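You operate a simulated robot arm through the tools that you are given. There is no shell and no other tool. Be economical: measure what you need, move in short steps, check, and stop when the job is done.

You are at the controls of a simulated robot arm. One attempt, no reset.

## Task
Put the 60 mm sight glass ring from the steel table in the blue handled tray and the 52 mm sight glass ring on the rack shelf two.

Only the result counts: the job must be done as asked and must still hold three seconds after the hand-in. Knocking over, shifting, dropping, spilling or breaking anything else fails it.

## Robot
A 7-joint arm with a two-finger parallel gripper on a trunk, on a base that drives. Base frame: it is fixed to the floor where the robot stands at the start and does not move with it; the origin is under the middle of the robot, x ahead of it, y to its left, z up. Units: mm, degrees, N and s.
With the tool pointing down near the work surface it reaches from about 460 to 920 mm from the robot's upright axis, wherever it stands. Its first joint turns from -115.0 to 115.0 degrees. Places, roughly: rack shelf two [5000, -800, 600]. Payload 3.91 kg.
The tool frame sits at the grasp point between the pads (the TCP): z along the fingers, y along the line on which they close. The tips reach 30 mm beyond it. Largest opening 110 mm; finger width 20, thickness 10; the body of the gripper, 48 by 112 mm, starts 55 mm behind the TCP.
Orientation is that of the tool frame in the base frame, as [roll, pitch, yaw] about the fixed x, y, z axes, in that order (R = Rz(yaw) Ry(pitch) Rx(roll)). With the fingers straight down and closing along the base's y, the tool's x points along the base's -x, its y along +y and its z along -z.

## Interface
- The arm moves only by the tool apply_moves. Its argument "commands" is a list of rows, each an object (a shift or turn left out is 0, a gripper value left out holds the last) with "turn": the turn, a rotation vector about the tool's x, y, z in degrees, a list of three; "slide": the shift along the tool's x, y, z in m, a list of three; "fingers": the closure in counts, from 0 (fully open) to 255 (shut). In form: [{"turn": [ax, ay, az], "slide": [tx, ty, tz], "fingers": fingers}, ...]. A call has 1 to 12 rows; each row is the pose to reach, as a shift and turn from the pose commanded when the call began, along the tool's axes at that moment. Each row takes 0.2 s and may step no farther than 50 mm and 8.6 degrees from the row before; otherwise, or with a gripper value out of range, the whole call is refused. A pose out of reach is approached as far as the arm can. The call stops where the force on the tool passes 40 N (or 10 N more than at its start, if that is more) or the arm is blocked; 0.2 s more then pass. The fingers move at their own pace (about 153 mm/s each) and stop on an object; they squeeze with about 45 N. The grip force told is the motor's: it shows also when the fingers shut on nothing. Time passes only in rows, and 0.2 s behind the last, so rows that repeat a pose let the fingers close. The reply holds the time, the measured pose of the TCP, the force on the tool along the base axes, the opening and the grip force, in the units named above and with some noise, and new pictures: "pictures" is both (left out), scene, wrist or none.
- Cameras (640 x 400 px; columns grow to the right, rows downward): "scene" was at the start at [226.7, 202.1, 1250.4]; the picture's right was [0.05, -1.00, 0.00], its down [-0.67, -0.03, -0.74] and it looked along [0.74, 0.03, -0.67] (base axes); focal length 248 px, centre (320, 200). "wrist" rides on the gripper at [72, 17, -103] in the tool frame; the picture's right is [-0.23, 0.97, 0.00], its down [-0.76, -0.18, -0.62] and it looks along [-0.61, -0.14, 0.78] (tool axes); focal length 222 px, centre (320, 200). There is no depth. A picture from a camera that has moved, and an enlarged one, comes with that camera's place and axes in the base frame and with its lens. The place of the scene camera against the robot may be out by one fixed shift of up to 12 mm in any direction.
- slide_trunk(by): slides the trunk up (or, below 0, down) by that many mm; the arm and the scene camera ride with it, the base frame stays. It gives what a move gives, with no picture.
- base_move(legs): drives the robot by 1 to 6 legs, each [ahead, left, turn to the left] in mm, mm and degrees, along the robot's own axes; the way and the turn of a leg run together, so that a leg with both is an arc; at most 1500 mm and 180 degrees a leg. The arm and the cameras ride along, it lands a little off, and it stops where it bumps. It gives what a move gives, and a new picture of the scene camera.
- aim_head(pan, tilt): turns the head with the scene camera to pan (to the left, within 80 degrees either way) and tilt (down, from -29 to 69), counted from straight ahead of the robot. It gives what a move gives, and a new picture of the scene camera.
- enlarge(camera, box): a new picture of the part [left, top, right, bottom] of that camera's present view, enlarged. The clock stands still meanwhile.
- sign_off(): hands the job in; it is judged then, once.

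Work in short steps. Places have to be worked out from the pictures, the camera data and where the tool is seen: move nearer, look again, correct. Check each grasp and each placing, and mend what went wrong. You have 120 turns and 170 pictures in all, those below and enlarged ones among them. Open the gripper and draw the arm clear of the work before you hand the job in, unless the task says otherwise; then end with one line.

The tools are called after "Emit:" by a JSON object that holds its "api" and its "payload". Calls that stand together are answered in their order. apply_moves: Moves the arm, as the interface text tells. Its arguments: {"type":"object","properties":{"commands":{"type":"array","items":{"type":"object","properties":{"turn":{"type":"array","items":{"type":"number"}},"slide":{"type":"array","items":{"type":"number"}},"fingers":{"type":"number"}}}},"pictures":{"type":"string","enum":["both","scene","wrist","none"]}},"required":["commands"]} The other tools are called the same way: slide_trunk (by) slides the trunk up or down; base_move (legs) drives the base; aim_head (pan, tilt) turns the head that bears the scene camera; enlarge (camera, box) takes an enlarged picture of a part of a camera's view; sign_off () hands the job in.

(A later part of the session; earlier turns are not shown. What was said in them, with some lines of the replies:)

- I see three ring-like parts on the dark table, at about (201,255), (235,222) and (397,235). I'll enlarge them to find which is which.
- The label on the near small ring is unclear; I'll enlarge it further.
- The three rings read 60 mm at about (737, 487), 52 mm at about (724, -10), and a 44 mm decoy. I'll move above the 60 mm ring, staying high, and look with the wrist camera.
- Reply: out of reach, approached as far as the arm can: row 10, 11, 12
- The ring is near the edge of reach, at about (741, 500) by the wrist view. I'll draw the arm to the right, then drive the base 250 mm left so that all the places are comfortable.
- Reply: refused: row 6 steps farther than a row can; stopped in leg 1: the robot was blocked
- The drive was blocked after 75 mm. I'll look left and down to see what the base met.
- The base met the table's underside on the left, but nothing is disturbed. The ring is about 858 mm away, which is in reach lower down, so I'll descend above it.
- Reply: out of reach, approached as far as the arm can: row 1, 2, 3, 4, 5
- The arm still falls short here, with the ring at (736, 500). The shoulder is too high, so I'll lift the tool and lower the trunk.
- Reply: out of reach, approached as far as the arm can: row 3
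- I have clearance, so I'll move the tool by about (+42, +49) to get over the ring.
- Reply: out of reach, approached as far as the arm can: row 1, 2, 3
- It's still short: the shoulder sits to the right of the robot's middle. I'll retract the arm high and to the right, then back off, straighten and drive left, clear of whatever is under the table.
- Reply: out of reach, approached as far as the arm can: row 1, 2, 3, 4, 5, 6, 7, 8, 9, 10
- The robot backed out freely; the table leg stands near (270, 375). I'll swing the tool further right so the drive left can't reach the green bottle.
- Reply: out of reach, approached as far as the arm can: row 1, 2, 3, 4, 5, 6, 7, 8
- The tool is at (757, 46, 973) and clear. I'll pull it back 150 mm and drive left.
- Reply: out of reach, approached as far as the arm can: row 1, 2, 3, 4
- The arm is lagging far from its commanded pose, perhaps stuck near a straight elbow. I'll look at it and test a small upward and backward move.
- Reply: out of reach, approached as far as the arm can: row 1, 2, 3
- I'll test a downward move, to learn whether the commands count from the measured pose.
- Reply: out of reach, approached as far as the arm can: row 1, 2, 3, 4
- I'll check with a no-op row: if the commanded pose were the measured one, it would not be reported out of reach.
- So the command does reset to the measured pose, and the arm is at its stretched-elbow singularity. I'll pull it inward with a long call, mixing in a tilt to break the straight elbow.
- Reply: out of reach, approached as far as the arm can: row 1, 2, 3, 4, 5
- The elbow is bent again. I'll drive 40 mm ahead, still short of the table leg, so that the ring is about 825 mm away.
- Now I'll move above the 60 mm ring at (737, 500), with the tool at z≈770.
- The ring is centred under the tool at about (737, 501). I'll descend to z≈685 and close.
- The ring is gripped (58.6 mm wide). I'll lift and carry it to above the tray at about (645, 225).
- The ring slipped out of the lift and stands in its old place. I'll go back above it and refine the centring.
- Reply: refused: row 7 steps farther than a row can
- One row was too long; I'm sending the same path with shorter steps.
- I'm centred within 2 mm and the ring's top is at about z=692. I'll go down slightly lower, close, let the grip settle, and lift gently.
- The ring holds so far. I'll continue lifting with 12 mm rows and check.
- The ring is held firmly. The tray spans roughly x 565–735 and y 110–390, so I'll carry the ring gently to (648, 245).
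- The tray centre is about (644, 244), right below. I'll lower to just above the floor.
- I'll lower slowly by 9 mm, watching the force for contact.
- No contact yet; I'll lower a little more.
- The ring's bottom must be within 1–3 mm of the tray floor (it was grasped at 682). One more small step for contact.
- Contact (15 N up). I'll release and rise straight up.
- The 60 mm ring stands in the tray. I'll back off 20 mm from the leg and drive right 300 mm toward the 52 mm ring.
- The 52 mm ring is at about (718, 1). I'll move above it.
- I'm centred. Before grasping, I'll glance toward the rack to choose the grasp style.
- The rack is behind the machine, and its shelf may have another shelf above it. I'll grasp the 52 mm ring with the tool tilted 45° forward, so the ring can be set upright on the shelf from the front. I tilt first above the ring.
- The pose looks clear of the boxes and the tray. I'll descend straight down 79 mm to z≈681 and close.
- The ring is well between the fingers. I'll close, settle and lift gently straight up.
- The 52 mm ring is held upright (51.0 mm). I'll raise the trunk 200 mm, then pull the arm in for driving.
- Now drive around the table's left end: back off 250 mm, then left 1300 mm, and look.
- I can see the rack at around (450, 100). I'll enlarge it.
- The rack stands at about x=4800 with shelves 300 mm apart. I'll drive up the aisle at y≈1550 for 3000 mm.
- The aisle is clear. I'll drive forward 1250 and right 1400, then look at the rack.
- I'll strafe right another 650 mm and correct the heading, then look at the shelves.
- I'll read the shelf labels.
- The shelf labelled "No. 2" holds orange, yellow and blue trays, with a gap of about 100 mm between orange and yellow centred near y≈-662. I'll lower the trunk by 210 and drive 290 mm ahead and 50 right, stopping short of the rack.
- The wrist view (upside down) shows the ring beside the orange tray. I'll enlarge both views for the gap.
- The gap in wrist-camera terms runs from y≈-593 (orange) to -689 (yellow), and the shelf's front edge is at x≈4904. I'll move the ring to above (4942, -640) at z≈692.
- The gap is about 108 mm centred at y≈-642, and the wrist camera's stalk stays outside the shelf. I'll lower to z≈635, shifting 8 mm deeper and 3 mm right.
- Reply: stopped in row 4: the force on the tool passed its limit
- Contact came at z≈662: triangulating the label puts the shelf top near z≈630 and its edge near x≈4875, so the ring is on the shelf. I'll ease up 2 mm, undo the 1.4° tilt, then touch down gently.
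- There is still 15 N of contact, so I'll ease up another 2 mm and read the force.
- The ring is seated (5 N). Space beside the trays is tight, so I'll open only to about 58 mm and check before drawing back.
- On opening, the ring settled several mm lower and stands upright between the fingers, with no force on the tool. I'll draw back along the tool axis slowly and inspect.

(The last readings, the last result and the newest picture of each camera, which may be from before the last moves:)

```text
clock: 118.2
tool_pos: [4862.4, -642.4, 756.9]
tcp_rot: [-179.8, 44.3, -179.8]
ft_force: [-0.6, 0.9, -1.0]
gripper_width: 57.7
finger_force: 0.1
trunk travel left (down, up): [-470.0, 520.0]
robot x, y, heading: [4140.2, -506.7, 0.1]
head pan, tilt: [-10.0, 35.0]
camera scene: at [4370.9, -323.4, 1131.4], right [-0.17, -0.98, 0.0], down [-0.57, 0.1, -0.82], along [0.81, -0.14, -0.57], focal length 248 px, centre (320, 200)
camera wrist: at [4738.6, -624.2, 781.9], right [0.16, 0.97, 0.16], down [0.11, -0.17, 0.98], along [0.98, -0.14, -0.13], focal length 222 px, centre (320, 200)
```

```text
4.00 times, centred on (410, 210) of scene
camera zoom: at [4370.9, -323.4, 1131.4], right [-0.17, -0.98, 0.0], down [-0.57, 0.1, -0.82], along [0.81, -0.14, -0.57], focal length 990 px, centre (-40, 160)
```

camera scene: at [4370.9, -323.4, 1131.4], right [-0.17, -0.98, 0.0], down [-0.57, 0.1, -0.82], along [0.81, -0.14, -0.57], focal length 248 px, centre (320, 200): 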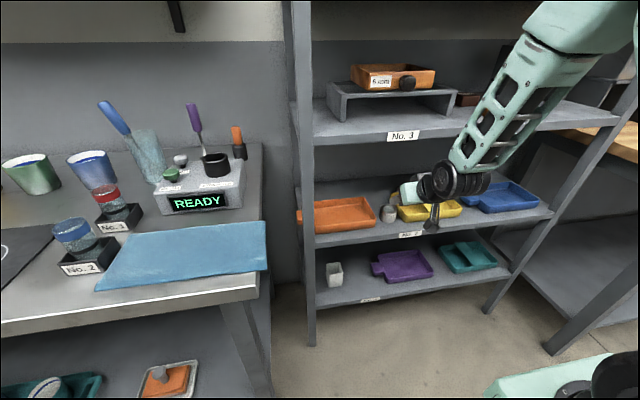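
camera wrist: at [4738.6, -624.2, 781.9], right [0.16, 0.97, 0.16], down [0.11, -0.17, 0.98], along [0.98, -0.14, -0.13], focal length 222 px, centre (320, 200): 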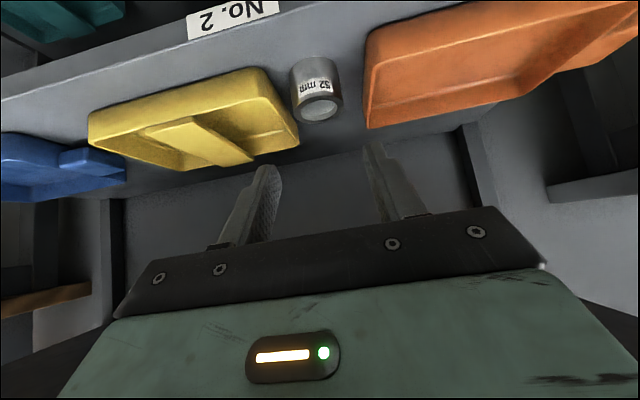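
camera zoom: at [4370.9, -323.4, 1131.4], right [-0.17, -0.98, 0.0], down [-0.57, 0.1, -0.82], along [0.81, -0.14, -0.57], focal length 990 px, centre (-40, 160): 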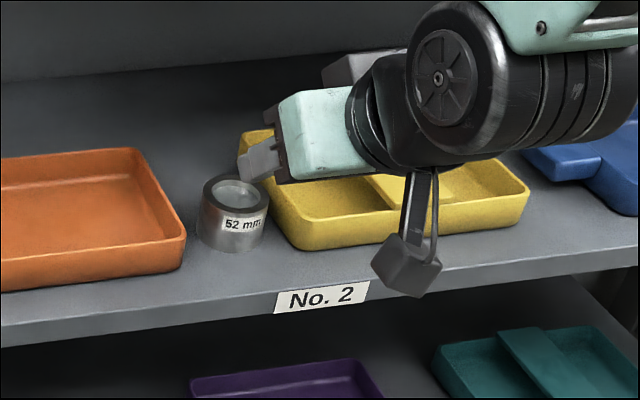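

The ring stands upright on shelf No. 2 between the unmoved trays. I'll draw the arm further back, then back the robot away and open the gripper fully.

Emit:
{"api": "apply_moves", "payload": {"commands": [{"slide": [0.01, 0, -0.02]}, {"slide": [0.03, 0, -0.05]}, {"slide": [0.05, 0, -0.08]}, {"slide": [0.06, 0, -0.11]}], "pictures": "none"}}

Emit:
{"api": "base_move", "payload": {"legs": [[-200, 0, 0]]}}

Emit:
{"api": "apply_moves", "payload": {"commands": [{"slide": [0, 0, 0], "fingers": 0}, {"slide": [0, 0, 0]}, {"slide": [0, 0, 0]}], "pictures": "scene"}}

Emit:
{"api": "enlarge", "payload": {"camera": "scene", "box": [300, 130, 500, 280]}}

```text
clock: 119.2
tool_pos: [4782.3, -644.7, 801.3]
tcp_rot: [-179.8, 44.3, -179.7]
ft_force: [0.6, -0.4, -0.7]
gripper_width: 57.9
finger_force: 0.3
out of reach, approached as far as the arm can: row 3, 4
trunk travel left (down, up): [-470.0, 520.0]
robot x, y, heading: [4141.7, -507.0, 0.1]
head pan, tilt: [-10.0, 35.0]
```

```text
clock: 120.8
tool_pos: [4579.8, -645.4, 800.7]
tcp_rot: [-179.8, 44.4, -179.8]
ft_force: [-0.2, 1.2, -0.3]
gripper_width: 57.8
finger_force: 0.1
trunk travel left (down, up): [-470.0, 520.0]
robot x, y, heading: [3938.9, -506.0, 0.0]
head pan, tilt: [-10.0, 35.0]
camera scene: at [4170.1, -323.4, 1131.5], right [-0.17, -0.98, 0.0], down [-0.56, 0.1, -0.82], along [0.81, -0.14, -0.57], focal length 248 px, centre (320, 200)
```

scene: 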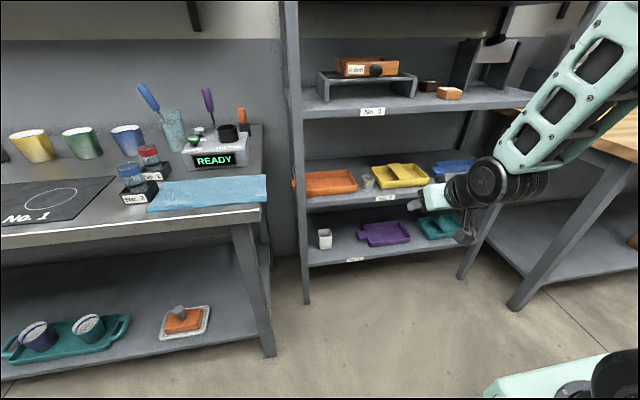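

```text
clock: 121.6
tool_pos: [4580.5, -643.7, 801.8]
tcp_rot: [-179.8, 44.3, -179.8]
ft_force: [-0.6, -0.6, -0.5]
gripper_width: 110.1
finger_force: 0.2
trunk travel left (down, up): [-470.0, 520.0]
robot x, y, heading: [3939.7, -503.4, 0.2]
head pan, tilt: [-10.0, 35.0]
camera scene: at [4170.2, -323.4, 1131.5], right [-0.17, -0.98, 0.0], down [-0.56, 0.1, -0.82], along [0.81, -0.14, -0.57], focal length 248 px, centre (320, 200)
```

scene: 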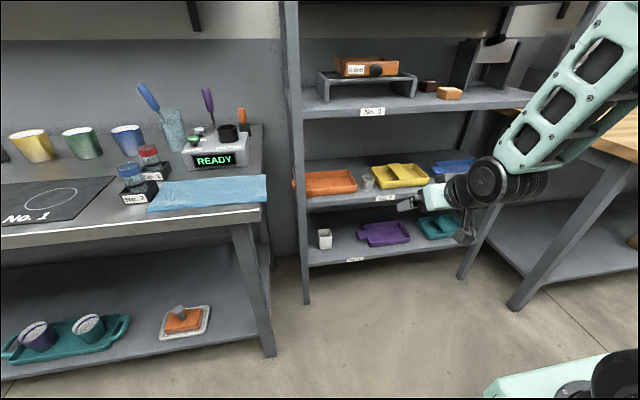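

```text
2.67 times, centred on (400, 205) of scene
camera zoom: at [4170.2, -323.4, 1131.5], right [-0.17, -0.98, 0.0], down [-0.56, 0.1, -0.82], along [0.81, -0.14, -0.57], focal length 660 px, centre (107, 187)
```

zoom: 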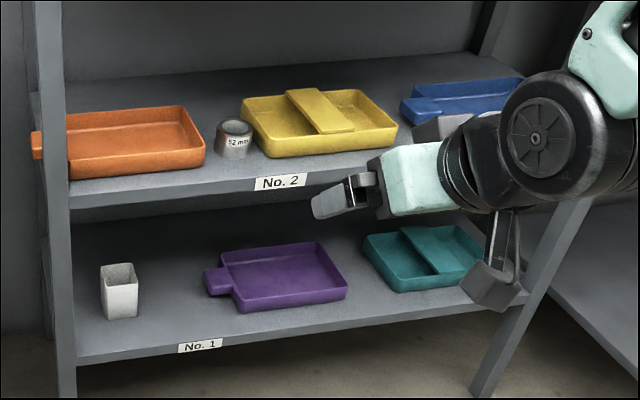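

Both rings are placed, the gripper is open and the arm is clear, so I'm handing in.

Emit:
{"api": "sign_off", "payload": {}}

```text
The job is handed in.
```

The 60 mm sight glass ring is in the blue handled tray and the 52 mm ring is standing upright on rack shelf two, and the job is handed in.
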